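You operate a simulated robot arm through the tools that you are given. There is no shell and no other tool. Be economical: measure what you need, move in short steps, check, and stop when the job is done.

Carry out the task below with a simulated robot arm. There is one attempt and no reset: what you move stays moved.

Task
Put the jar that says "clean" from the ledge of the vice bench on the yellow card on the top of the vice bench.
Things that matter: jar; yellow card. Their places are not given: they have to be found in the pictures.

The check looks at the end state, three seconds after you hand in, the way a careful person would. Anything else that was tipped, shoved, dropped, spilled or broken makes it a failure.

Robot
A 7-joint arm with a two-finger parallel gripper, fixed in place. Base frame: the origin is at the foot of the arm, x ahead of it, y to its left, z up; the work surface is at about z = 0. Lengths are in mm, angles in degrees, forces in N, time in s.
With the tool pointing down near the work surface it reaches from about 240 to 620 mm from the base axis. Its first joint turns from -66.0 to 66.0 degrees. Payload 2.6 kg.
The tool frame sits at the grasp point between the pads (the TCP): z along the fingers, y along the line on which they close. The tips reach 30 mm beyond it. Largest opening 94 mm; finger width 28, thickness 10; the body of the gripper, 50 by 96 mm, starts 55 mm behind the TCP.
Orientation is told as [roll, pitch, yaw] about the base's x, y, z axes, in that order, counted from this pose: with the fingers straight down and closing along the base's y, the tool's x points along the base's -x, its y along +y and its z along -z.

Tools
- The arm moves only by the tool drive_tool. Its argument "rows" is a list of rows, each a list of 5 numbers: the gripper command, from -1 (fully open) to 1 (shut), values between in proportion, then the shift along the base's x, y, z in cm, then the turn about the base's z in degrees. In form: [[jaw, dx, dy, dz, spin], ...]. A call has 1 to 12 rows; each row shifts and turns the commanded pose from where the row before left it. A row lasts 0.2 s, in which the tool goes at most 50 mm and 8.6 degrees; a call with a longer step from one row to the next is refused whole, and so is a gripper value outside its range. Where a pose cannot be reached the arm comes as near as it can. A force on the tool above 40 N (or 10 N above the force at the start of the call, whichever is more), or a blocked arm, ends the call early, and 0.2 s more pass. Each finger travels about 72 mm/s and halts on what it meets, pressing with about 30 N; the grip force reading is that of the motor and also rises with nothing between the fingers. The clock runs only during rows and for 0.2 s after the last one: add rows that do not move to give the fingers time. The reply holds the time, the measured pose of the TCP, the force on the tool along the base axes, the opening and the grip force, in the units named above and with some noise, and new pictures: "show" is both (left out), scene, wrist or none.
- Cameras (640 x 400 px; columns grow to the right, rows downward): "scene" is fixed at [23, 419.9, 571.3]; the picture's right is [-0.87, -0.49, 0.00], its down [-0.24, 0.43, -0.87] and it looks along [0.42, -0.76, -0.49] (base axes); focal length 324 px, centre (320, 200). "wrist" rides on the gripper at [-37, 0, -58] in the tool frame; the picture's right is [0.00, -1.00, 0.00], its down [0.97, 0.00, -0.24] and it looks along [0.24, 0.00, 0.97] (tool axes); focal length 218 px, centre (320, 200).
- measure_at(camera, pixels): for up to 12 pixels [column, row] of the newest picture of that camera ("zoom" is the newest enlarged one), the place [x, y, z] in the base frame of the surface seen there, good to about 2 mm. The clock stands still meanwhile.
- inspect(camera, box): a new picture of the part [left, top, right, bottom] of that camera's present view, enlarged. The clock stands still meanwhile.
- hand_in(): hands the job in; it is judged then, once.

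Work in short steps. Measure before you move; look again where a grasp or a placing could have gone wrong, and mend it. You have 60 turns and 120 pictures in all, those below and enlarged ones among them. Open the gripper and draw the arm clear of the work before you hand the job in, unless the task says otherwise; then end with one line.

The tools are called after "Request:" as name(argument=value, ...) on one line, values as JSON. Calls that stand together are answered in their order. drive_tool: Moves the arm, as the interface text tells. Its arguments: {"type":"object","properties":{"rows":{"type":"array","items":{"type":"array","items":{"type":"number"}}},"show":{"type":"string","enum":["both","scene","wrist","none"]}},"required":["rows"]} The other tools are called the same way: measure_at (camera, pixels) gives the place of the surface under pixels of a picture; inspect (camera, box) takes an enlarged picture of a part of a camera's view; hand_in () hands the job in.

At the start:

```text
clock: 0.0
eef_pos: [312.6, -181.4, 360.3]
ee_rot: [0.0, 0.1, 0.0]
contact_force: [0.5, -0.5, -0.1]
width: 93.7
finger_force: 0.0
```

scene: 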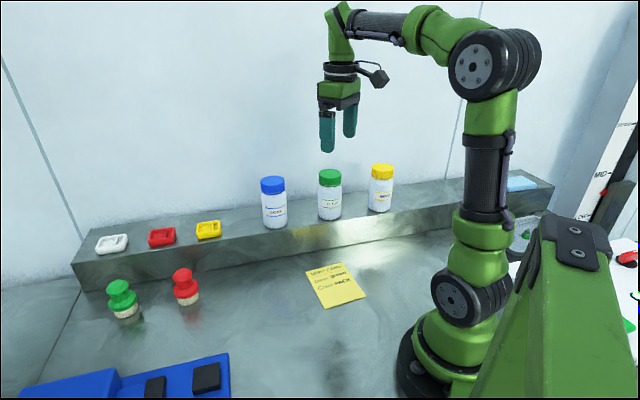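
wrist: 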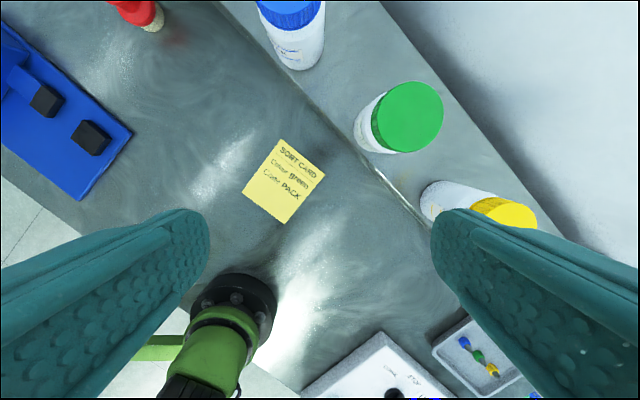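

I see three jars (blue, green, yellow lids) on the ledge and a yellow card; I enlarge them to read the labels.

Request:
inspect(camera="scene", box=[250, 155, 410, 255])

Request:
inspect(camera="scene", box=[290, 250, 386, 310])

Request:
measure_at(camera="scene", pixels=[[272, 181], [330, 175], [381, 169], [275, 208], [330, 202], [381, 195], [336, 286], [305, 268], [343, 262], [366, 296], [323, 308], [300, 222]])

```text
4.00 times, centred on (330, 205) of scene
```

zoom: 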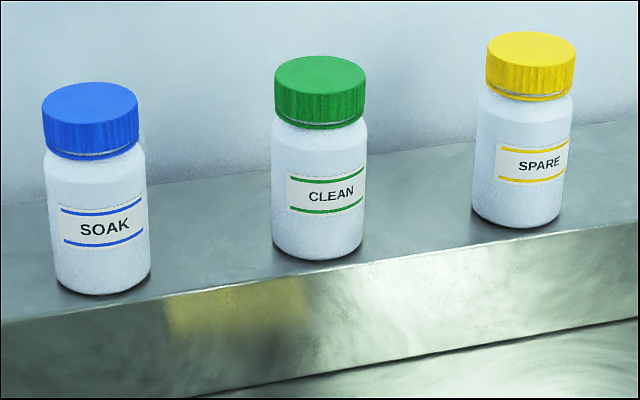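

```text
6.67 times, centred on (338, 280) of scene
```

zoom: 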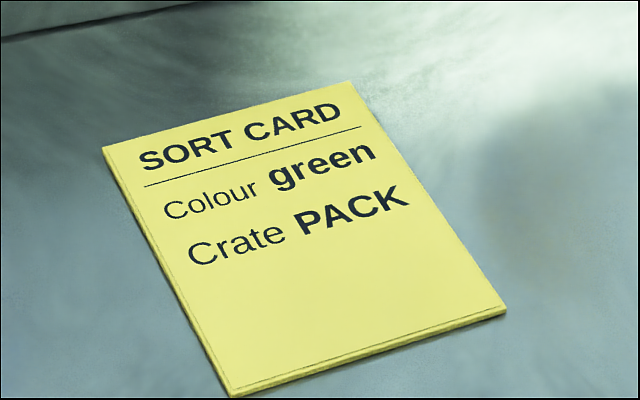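

```text
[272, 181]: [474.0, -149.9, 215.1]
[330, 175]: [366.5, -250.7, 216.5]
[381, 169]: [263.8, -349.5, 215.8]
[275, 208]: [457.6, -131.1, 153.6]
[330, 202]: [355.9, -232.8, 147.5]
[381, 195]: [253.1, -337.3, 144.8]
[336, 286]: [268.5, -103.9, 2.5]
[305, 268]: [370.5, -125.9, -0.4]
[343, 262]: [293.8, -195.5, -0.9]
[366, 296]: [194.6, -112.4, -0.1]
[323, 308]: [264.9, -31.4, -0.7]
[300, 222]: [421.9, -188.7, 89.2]
```

"CLEAN" is the jar with the green lid. Next I refine the card's corners (zoom), the jar's outline, ledge height and wall position.

Request:
measure_at(camera="zoom", pixels=[[110, 150], [346, 88], [498, 305], [236, 385], [300, 240]])

Request:
measure_at(camera="scene", pixels=[[330, 170], [321, 173], [339, 173], [330, 183], [330, 190], [330, 214], [330, 221], [305, 212], [355, 200], [355, 214], [300, 160], [355, 185]])

Request:
measure_at(camera="wrist", pixels=[[408, 117], [377, 117], [440, 117], [408, 84], [408, 150], [382, 90], [355, 120], [450, 170], [470, 110], [500, 120], [380, 160], [284, 182]])

```text
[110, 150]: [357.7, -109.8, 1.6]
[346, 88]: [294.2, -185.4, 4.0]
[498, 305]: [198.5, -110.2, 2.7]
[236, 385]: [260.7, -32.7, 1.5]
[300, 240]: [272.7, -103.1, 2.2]
```

```text
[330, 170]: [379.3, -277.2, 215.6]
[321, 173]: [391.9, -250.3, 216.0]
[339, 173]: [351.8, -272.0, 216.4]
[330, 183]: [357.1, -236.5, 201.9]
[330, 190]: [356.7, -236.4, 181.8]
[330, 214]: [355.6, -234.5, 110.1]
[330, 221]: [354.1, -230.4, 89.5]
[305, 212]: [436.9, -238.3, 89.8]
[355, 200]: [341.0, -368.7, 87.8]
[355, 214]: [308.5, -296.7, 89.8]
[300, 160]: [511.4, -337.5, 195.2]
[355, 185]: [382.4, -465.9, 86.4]
```

```text
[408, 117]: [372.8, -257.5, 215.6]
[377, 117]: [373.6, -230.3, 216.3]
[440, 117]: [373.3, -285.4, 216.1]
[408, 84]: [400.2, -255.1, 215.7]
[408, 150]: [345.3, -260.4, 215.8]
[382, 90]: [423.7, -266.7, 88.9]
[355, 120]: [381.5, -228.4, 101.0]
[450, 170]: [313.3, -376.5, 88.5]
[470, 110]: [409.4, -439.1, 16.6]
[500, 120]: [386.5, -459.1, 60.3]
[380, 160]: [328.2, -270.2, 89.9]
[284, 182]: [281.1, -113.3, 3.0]
```

The green jar's axis is at about (372, -258), lid top z=216, ledge z=89; card centre (278, -110). The ledge runs at 45°, so I turn -45° to close along it and move above the jar.

Request:
drive_tool(rows=[[-1, 1, -1.3, 0, -7.5], [-1, 1, -1.3, 0, -7.5], [-1, 1, -1.3, 0, -7.5], [-1, 1, -1.3, 0, -7.5], [-1, 1, -1.3, 0, -7.5], [-1, 0.94, -1.16, 0, -7.5], [-1, 0, 0, -2, 0], [-1, 0, 0, -2, 0], [-1, 0, 0, 0, 0]])

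```text
clock: 2.0
eef_pos: [372.5, -257.8, 321.6]
ee_rot: [0.0, 0.0, -45.1]
contact_force: [-0.7, -0.1, -0.2]
width: 94.1
finger_force: 0.1
```

scene: 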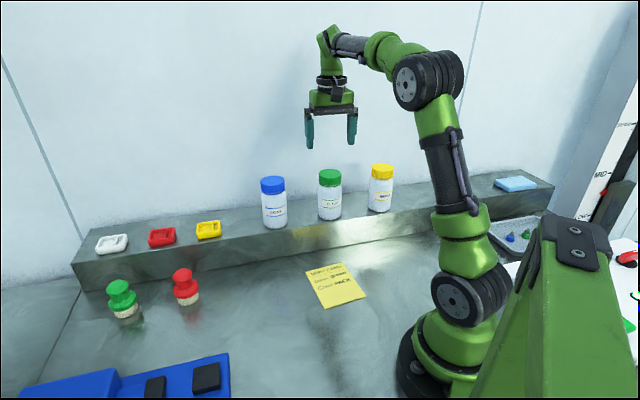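
wrist: 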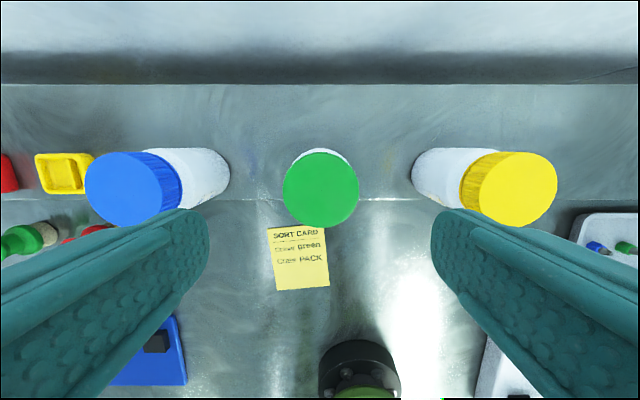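

The lid sits centred between the fingers (320, 188). I descend around the jar to z≈172.

Request:
drive_tool(rows=[[-1, 0, 0, -2.5, 0], [-1, 0, 0, -2.5, 0], [-1, 0, 0, -2.5, 0], [-1, 0, 0, -2.5, 0], [-1, 0, 0, -2, 0], [-1, 0, 0, -2, 0], [-1, 0, 0, -0.9, 0], [-1, 0, 0, 0, 0]])

```text
clock: 3.8
eef_pos: [372.2, -258.0, 172.0]
ee_rot: [0.0, 0.0, -45.0]
contact_force: [-0.7, 0.8, 0.4]
width: 94.3
finger_force: 0.1
```

scene: 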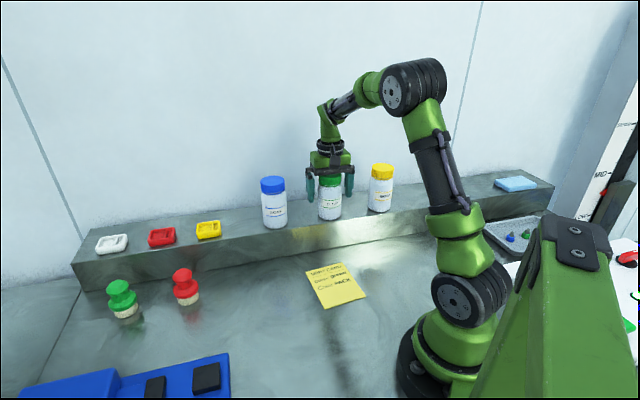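
wrist: 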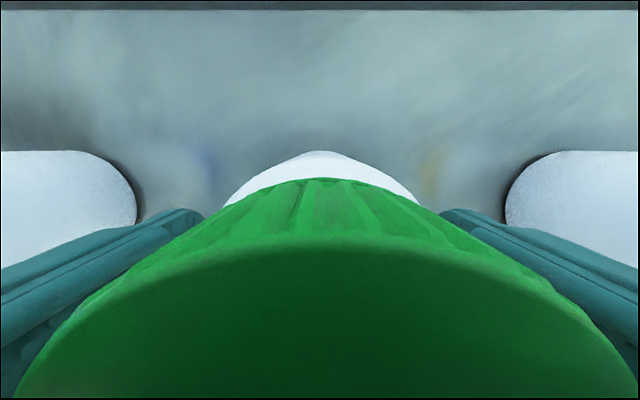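

The fingers straddle the jar symmetrically, without contact. I close and lift slightly after the grip settles.

Request:
drive_tool(rows=[[0, 0, 0, 0, 0], [0.3, 0, 0, 0, 0], [0.6, 0, 0, 0, 0], [1, 0, 0, 0, 0], [1, 0, 0, 0, 0], [1, 0, 0, 0, 0]], show="none")

Request:
drive_tool(rows=[[1, 0, 0, 0.5, 0], [1, 0, 0, 1, 0], [1, 0, 0, 1.5, 0], [1, 0, 0, 0, 0]])

```text
clock: 5.2
eef_pos: [372.7, -258.1, 171.7]
ee_rot: [0.1, 0.0, -45.0]
contact_force: [-0.5, 0.2, 0.7]
width: 63.0
finger_force: 30.6
```

```text
clock: 6.2
eef_pos: [373.1, -257.2, 201.6]
ee_rot: [0.0, 0.0, -45.0]
contact_force: [0.6, -1.0, -0.3]
width: 63.2
finger_force: 29.6
```

scene: 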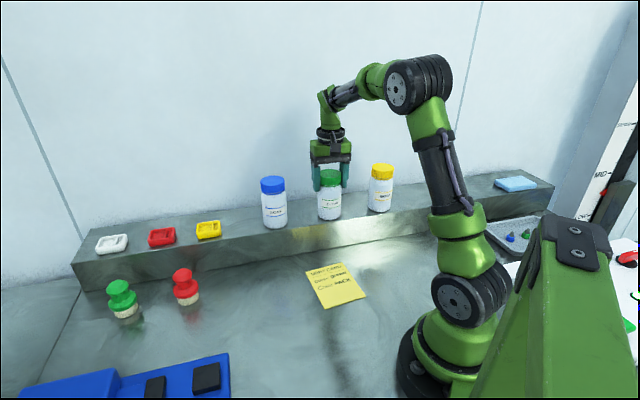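
wrist: 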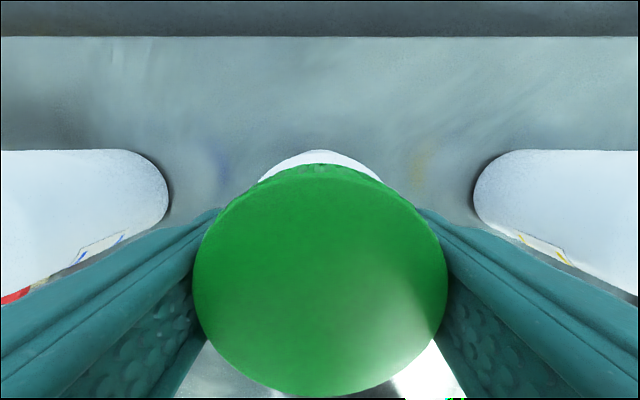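

In the wrist picture the lid looks farther away than before the lift, so the jar may have slipped. I measure it.

Request:
inspect(camera="scene", box=[282, 155, 378, 235])

Request:
measure_at(camera="wrist", pixels=[[320, 200], [320, 280], [320, 370], [250, 280], [390, 280]])

Request:
measure_at(camera="scene", pixels=[[330, 214], [330, 218], [330, 176], [330, 185], [330, 195]])

```text
5.00 times, centred on (330, 195) of scene
```

zoom: 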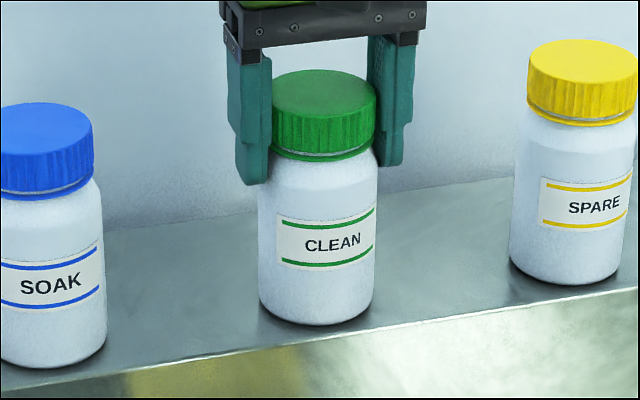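

```text
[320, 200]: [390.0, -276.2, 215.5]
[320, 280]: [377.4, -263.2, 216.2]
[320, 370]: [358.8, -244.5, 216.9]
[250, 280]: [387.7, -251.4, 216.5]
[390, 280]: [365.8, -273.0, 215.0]
```

```text
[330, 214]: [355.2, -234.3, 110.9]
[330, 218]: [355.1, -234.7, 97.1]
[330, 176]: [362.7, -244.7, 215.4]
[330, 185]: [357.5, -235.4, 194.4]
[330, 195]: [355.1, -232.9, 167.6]
```

The jar slipped and stayed upright at its place (top still z=216); the fingers now press on the ribbed lid. I try a very gentle small lift with this lid grip and read the force.

Request:
drive_tool(rows=[[1, 0, 0, 0, 0], [1, 0, 0, 0.1, 0], [1, 0, 0, 0.1, 0], [1, 0, 0, 0.1, 0], [1, 0, 0, 0.1, 0], [1, 0, 0, 0.1, 0]], show="wrist")

Request:
measure_at(camera="wrist", pixels=[[320, 200], [320, 280], [320, 370], [250, 280], [390, 280]])

Request:
inspect(camera="scene", box=[298, 145, 362, 185])

```text
clock: 7.6
eef_pos: [371.8, -256.9, 207.0]
ee_rot: [0.1, 0.0, -44.9]
contact_force: [-0.5, -0.8, 0.1]
width: 62.8
finger_force: 29.8
```

wrist: 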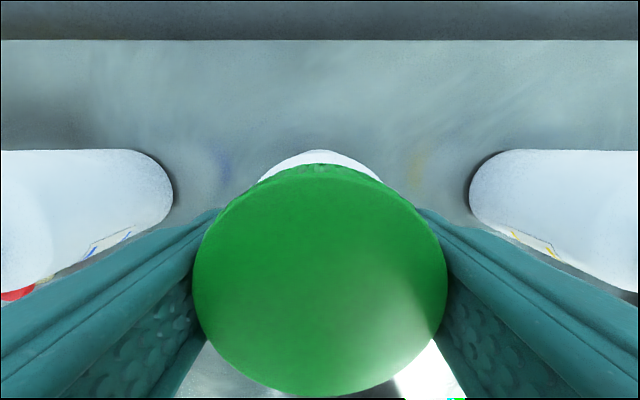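

```text
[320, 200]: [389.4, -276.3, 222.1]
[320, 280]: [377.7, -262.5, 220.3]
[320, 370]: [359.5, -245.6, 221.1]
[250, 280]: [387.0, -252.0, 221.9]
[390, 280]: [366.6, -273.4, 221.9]
```

```text
10.00 times, centred on (330, 165) of scene
```

zoom: 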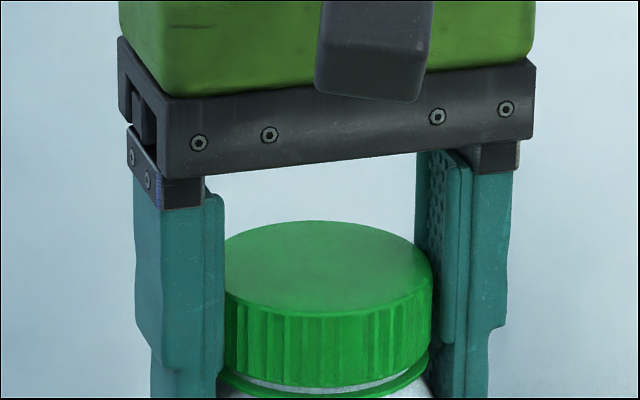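

Now the lid rises with the fingers (top z≈221). I check that the jar's body rises too, not just the lid.

Request:
drive_tool(rows=[[1, 0, 0, 0.1, 0], [1, 0, 0, 0.1, 0], [1, 0, 0, 0.1, 0], [1, 0, 0, 0.1, 0], [1, 0, 0, 0.1, 0], [1, 0, 0, 0.1, 0], [1, 0, 0, 0.1, 0], [1, 0, 0, 0.1, 0], [1, 0, 0, 0.1, 0], [1, 0, 0, 0.1, 0], [1, 0, 0, 0, 0]], show="none")

Request:
inspect(camera="scene", box=[282, 155, 378, 235])

Request:
measure_at(camera="zoom", pixels=[[320, 60], [320, 130], [320, 200], [315, 260], [315, 285], [315, 310], [315, 330]])

```text
clock: 10.0
eef_pos: [372.0, -257.0, 216.5]
ee_rot: [0.0, 0.0, -45.0]
contact_force: [-0.1, 0.4, -0.6]
width: 63.1
finger_force: 30.1
```

```text
5.00 times, centred on (330, 195) of scene
```

zoom: 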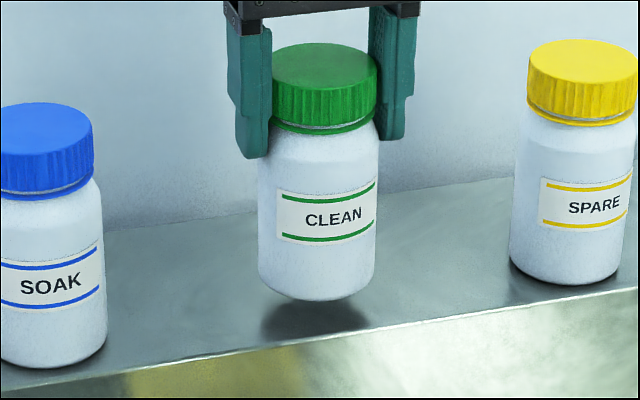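

```text
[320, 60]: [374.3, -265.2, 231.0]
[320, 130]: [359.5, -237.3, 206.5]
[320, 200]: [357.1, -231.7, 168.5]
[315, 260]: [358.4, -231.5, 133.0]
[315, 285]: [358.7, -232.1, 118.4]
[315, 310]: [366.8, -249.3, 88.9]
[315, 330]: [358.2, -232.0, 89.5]
```

The whole jar is hanging and clear of the ledge, bottom about 112 mm below the TCP. I gently lift a bit more and go toward the card in small steps.

Request:
drive_tool(rows=[[1, 0, 0, 0.2, 0], [1, 0, 0, 0.3, 0], [1, 0, 0, 0.4, 0], [1, 0, 0, 0.4, 0], [1, 0, 0, 0.3, 0], [1, 0, 0, 0.2, 0], [1, -0.2, 0.3, 0, 0], [1, -0.4, 0.6, 0, 0], [1, -0.5, 0.8, 0, 0], [1, -0.5, 0.8, 0, 0], [1, -0.4, 0.6, 0, 0], [1, -0.2, 0.3, 0, 0]], show="scene")

```text
clock: 12.6
eef_pos: [350.4, -223.5, 234.4]
ee_rot: [0.0, -0.1, -45.1]
contact_force: [0.0, -0.4, -0.5]
width: 62.9
finger_force: 30.4
```

scene: 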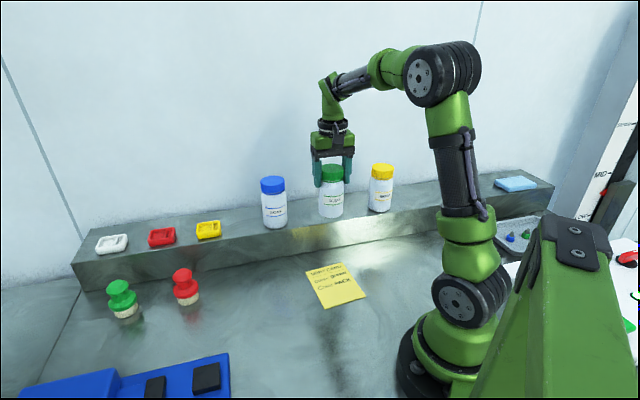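

The grip seems to hold; I continue to over the card (remaining about -72, +113).

Request:
drive_tool(rows=[[1, -0.3, 0.5, 0, 0], [1, -0.6, 0.9, 0, 0], [1, -0.7, 1.1, 0, 0], [1, -0.7, 1.1, 0, 0], [1, -0.7, 1.1, 0, 0], [1, -0.7, 1.1, 0, 0], [1, -0.7, 1.1, 0, 0], [1, -0.7, 1.1, 0, 0], [1, -0.7, 1.1, 0, 0], [1, -0.6, 1.0, 0, 0], [1, -0.5, 0.8, 0, 0], [1, -0.3, 0.4, 0, 0]])

Request:
measure_at(camera="wrist", pixels=[[320, 200], [320, 280], [320, 370], [250, 280], [390, 280]])

Request:
inspect(camera="scene", box=[256, 180, 416, 320])

```text
clock: 15.2
eef_pos: [277.8, -109.7, 233.6]
ee_rot: [0.1, -0.1, -44.9]
contact_force: [-0.4, 0.2, -0.8]
width: 62.9
finger_force: 29.5
```

scene: 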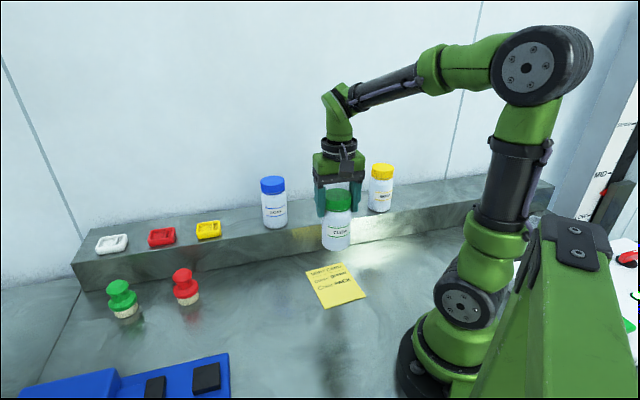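
wrist: 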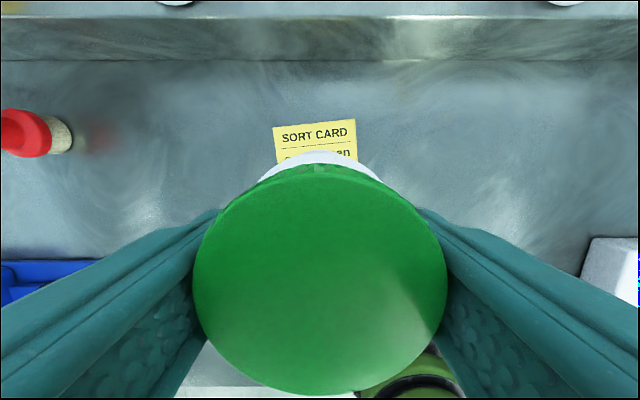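

```text
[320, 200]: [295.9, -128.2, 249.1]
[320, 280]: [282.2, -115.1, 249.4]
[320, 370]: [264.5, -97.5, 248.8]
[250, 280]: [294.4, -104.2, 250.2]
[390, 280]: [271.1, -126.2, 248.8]
```

```text
2.86 times, centred on (336, 250) of scene
```

zoom: 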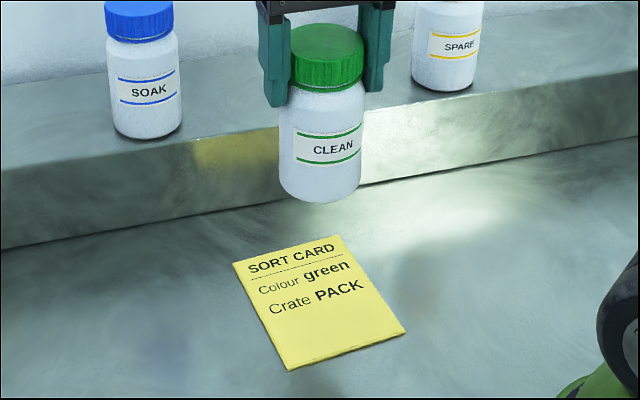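

The jar hangs firmly (lid top = TCP+15.5), so its bottom reaches the card at TCP z≈114. I lower 105 mm, then look.

Request:
drive_tool(rows=[[1, 0, 0, -0.4, 0], [1, 0, 0, -0.8, 0], [1, 0, 0, -1.1, 0], [1, 0, 0, -1.2, 0], [1, 0, 0, -1.2, 0], [1, 0, 0, -1.2, 0], [1, 0, 0, -1.2, 0], [1, 0, 0, -1.2, 0], [1, 0, 0, -1.0, 0], [1, 0, 0, -0.7, 0], [1, 0, 0, -0.4, 0], [1, 0, 0, -0.1, 0]], show="wrist")

Request:
inspect(camera="scene", box=[256, 200, 416, 320])

Request:
measure_at(camera="wrist", pixels=[[320, 200], [320, 280], [320, 370], [250, 280], [390, 280]])

```text
clock: 17.8
eef_pos: [276.8, -109.9, 129.5]
ee_rot: [0.0, 0.1, -45.1]
contact_force: [0.1, 0.7, -0.8]
width: 62.8
finger_force: 29.8
```

wrist: 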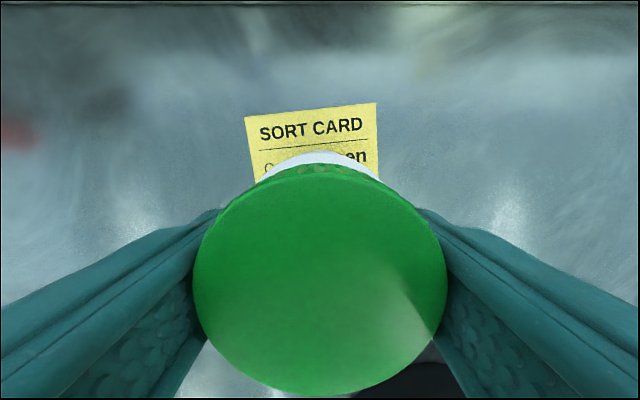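

```text
3.33 times, centred on (336, 260) of scene
```

zoom: 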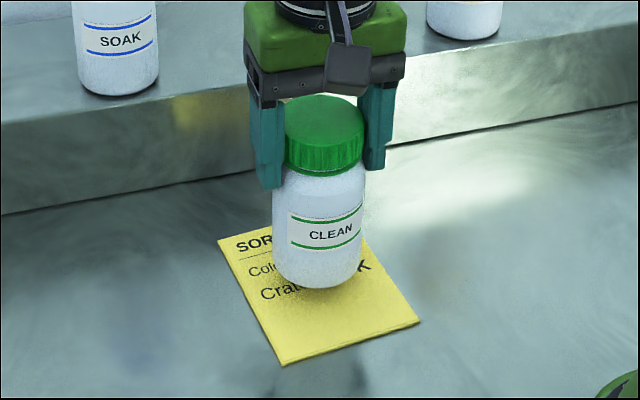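

```text
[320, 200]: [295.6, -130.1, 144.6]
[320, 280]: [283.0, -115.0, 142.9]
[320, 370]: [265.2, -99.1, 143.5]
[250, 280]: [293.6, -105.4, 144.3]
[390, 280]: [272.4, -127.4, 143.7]
```

The jar hovers centred over the card about 14 mm up. I lower slowly the remaining distance.

Request:
drive_tool(rows=[[1, 0, 0, -0.3, 0], [1, 0, 0, -0.3, 0], [1, 0, 0, -0.3, 0], [1, 0, 0, -0.2, 0], [1, 0, 0, -0.1, 0], [1, 0, 0, -0.1, 0], [1, 0, 0, -0.1, 0], [1, 0, 0, -0.1, 0], [1, 0, 0, 0, 0]], show="none")

Request:
inspect(camera="scene", box=[288, 205, 384, 310])

```text
clock: 19.8
eef_pos: [278.2, -109.7, 114.3]
ee_rot: [0.0, 0.1, -45.0]
contact_force: [-0.8, -0.1, -0.5]
width: 62.8
finger_force: 29.7
```

```text
3.81 times, centred on (336, 258) of scene
```

zoom: 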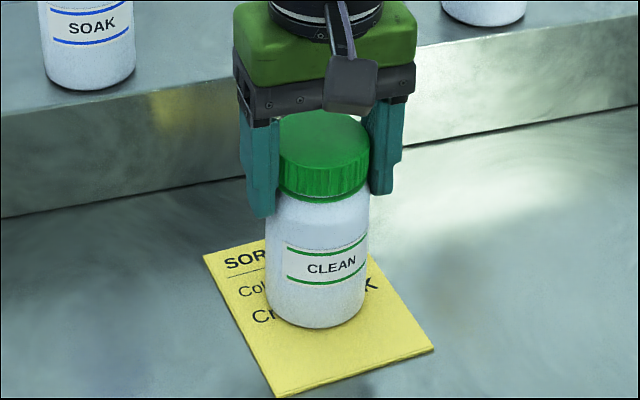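

It is at or near contact but no force shows yet; I go down in half-millimetre steps.

Request:
drive_tool(rows=[[1, 0, 0, -0.05, 0], [1, 0, 0, -0.05, 0], [1, 0, 0, 0, 0]], show="wrist")

Request:
measure_at(camera="wrist", pixels=[[320, 200], [320, 280], [320, 370], [250, 280], [390, 280], [300, 240], [340, 240], [320, 320]])

```text
clock: 20.6
eef_pos: [277.4, -110.8, 114.0]
ee_rot: [0.0, -0.1, -44.9]
contact_force: [-0.2, 0.9, 9.9]
width: 63.1
finger_force: 29.6
```

wrist: 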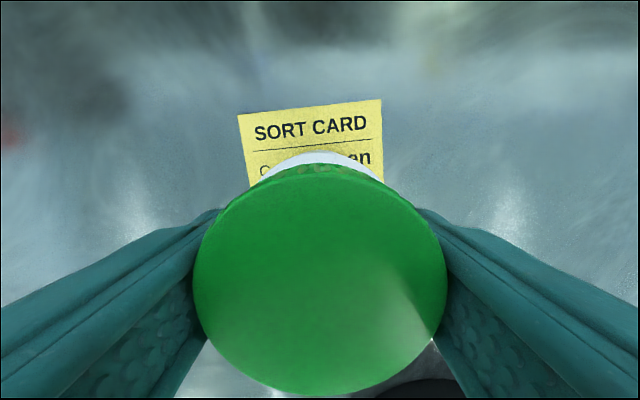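

```text
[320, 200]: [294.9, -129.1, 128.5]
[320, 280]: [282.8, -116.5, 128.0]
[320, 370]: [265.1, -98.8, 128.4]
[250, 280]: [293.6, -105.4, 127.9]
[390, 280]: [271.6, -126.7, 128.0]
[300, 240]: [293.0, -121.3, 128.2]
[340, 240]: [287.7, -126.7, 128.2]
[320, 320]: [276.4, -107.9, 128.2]
```

Force z ≈10 N shows the jar stands on the card. I open gradually, then rise straight up.

Request:
drive_tool(rows=[[-0.2, 0, 0, 0, 0], [-0.4, 0, 0, 0, 0], [-0.7, 0, 0, 0, 0], [-1, 0, 0, 0, 0], [-1, 0, 0, 0, 0], [-1, 0, 0, 0, 0]], show="wrist")

```text
clock: 22.0
eef_pos: [277.7, -110.5, 114.2]
ee_rot: [0.0, 0.0, -45.1]
contact_force: [0.1, 0.1, -0.7]
width: 94.1
finger_force: 0.1
```

wrist: 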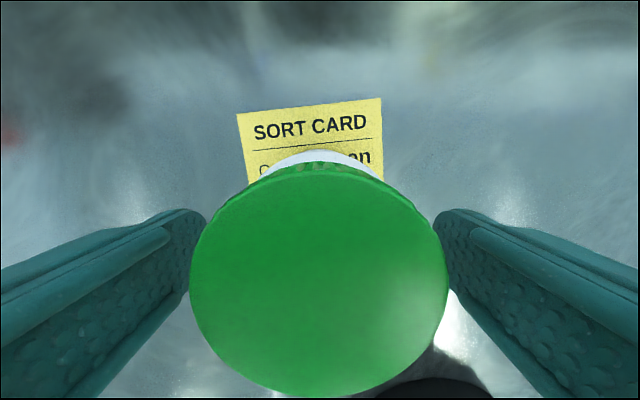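

The fingers are free of the lid; I rise straight up.

Request:
drive_tool(rows=[[-1, 0, 0, 1, 0], [-1, 0, 0, 2, 0], [-1, 0, 0, 2.5, 0], [-1, 0, 0, 2.5, 0], [-1, 0, 0, 2.5, 0], [-1, 0, 0, 2.5, 0], [-1, 0, 0, 2.5, 0], [-1, 0, 0, 2.5, 0], [-1, 0, 0, 2, 0], [-1, 0, 0, 0, 0]])

Request:
inspect(camera="scene", box=[240, 160, 432, 320])

```text
clock: 24.2
eef_pos: [278.1, -110.7, 313.4]
ee_rot: [0.0, 0.0, -45.0]
contact_force: [0.1, 0.4, -0.6]
width: 93.9
finger_force: 0.2
```

scene: 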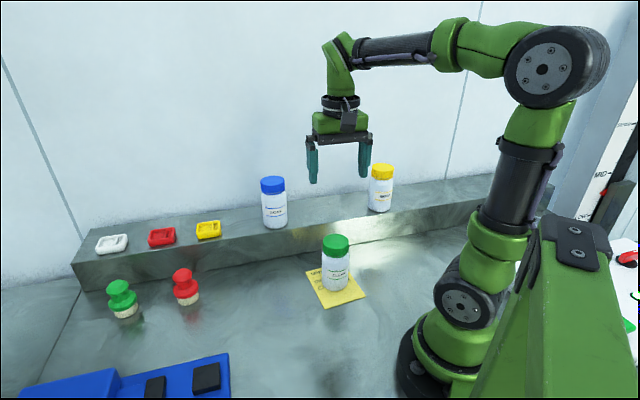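
wrist: 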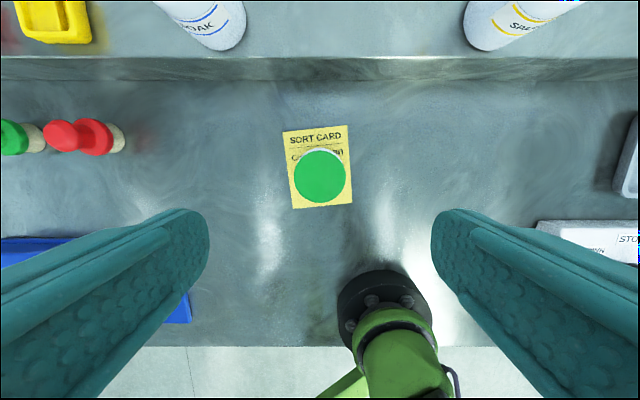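

```text
2.50 times, centred on (336, 240) of scene
```

zoom: 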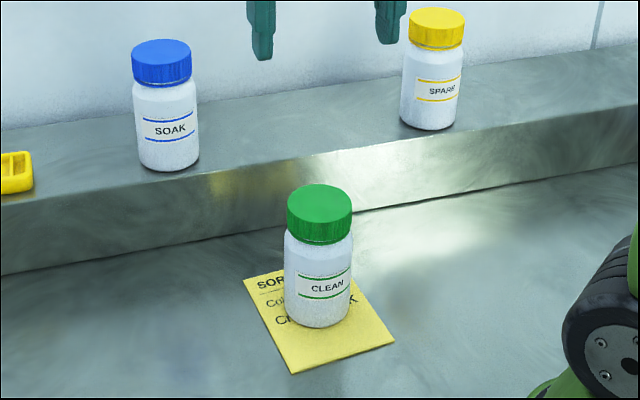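

The CLEAN jar stands upright on the card, the other items are undisturbed and the arm is clear, so I hand in.

Request:
hand_in()

```text
The job is handed in.
```

The jar labelled "CLEAN" is standing upright on the yellow card, with the gripper open and the arm clear. The first grip slipped without moving the jar, so I regripped it by the lid; nothing else was disturbed.
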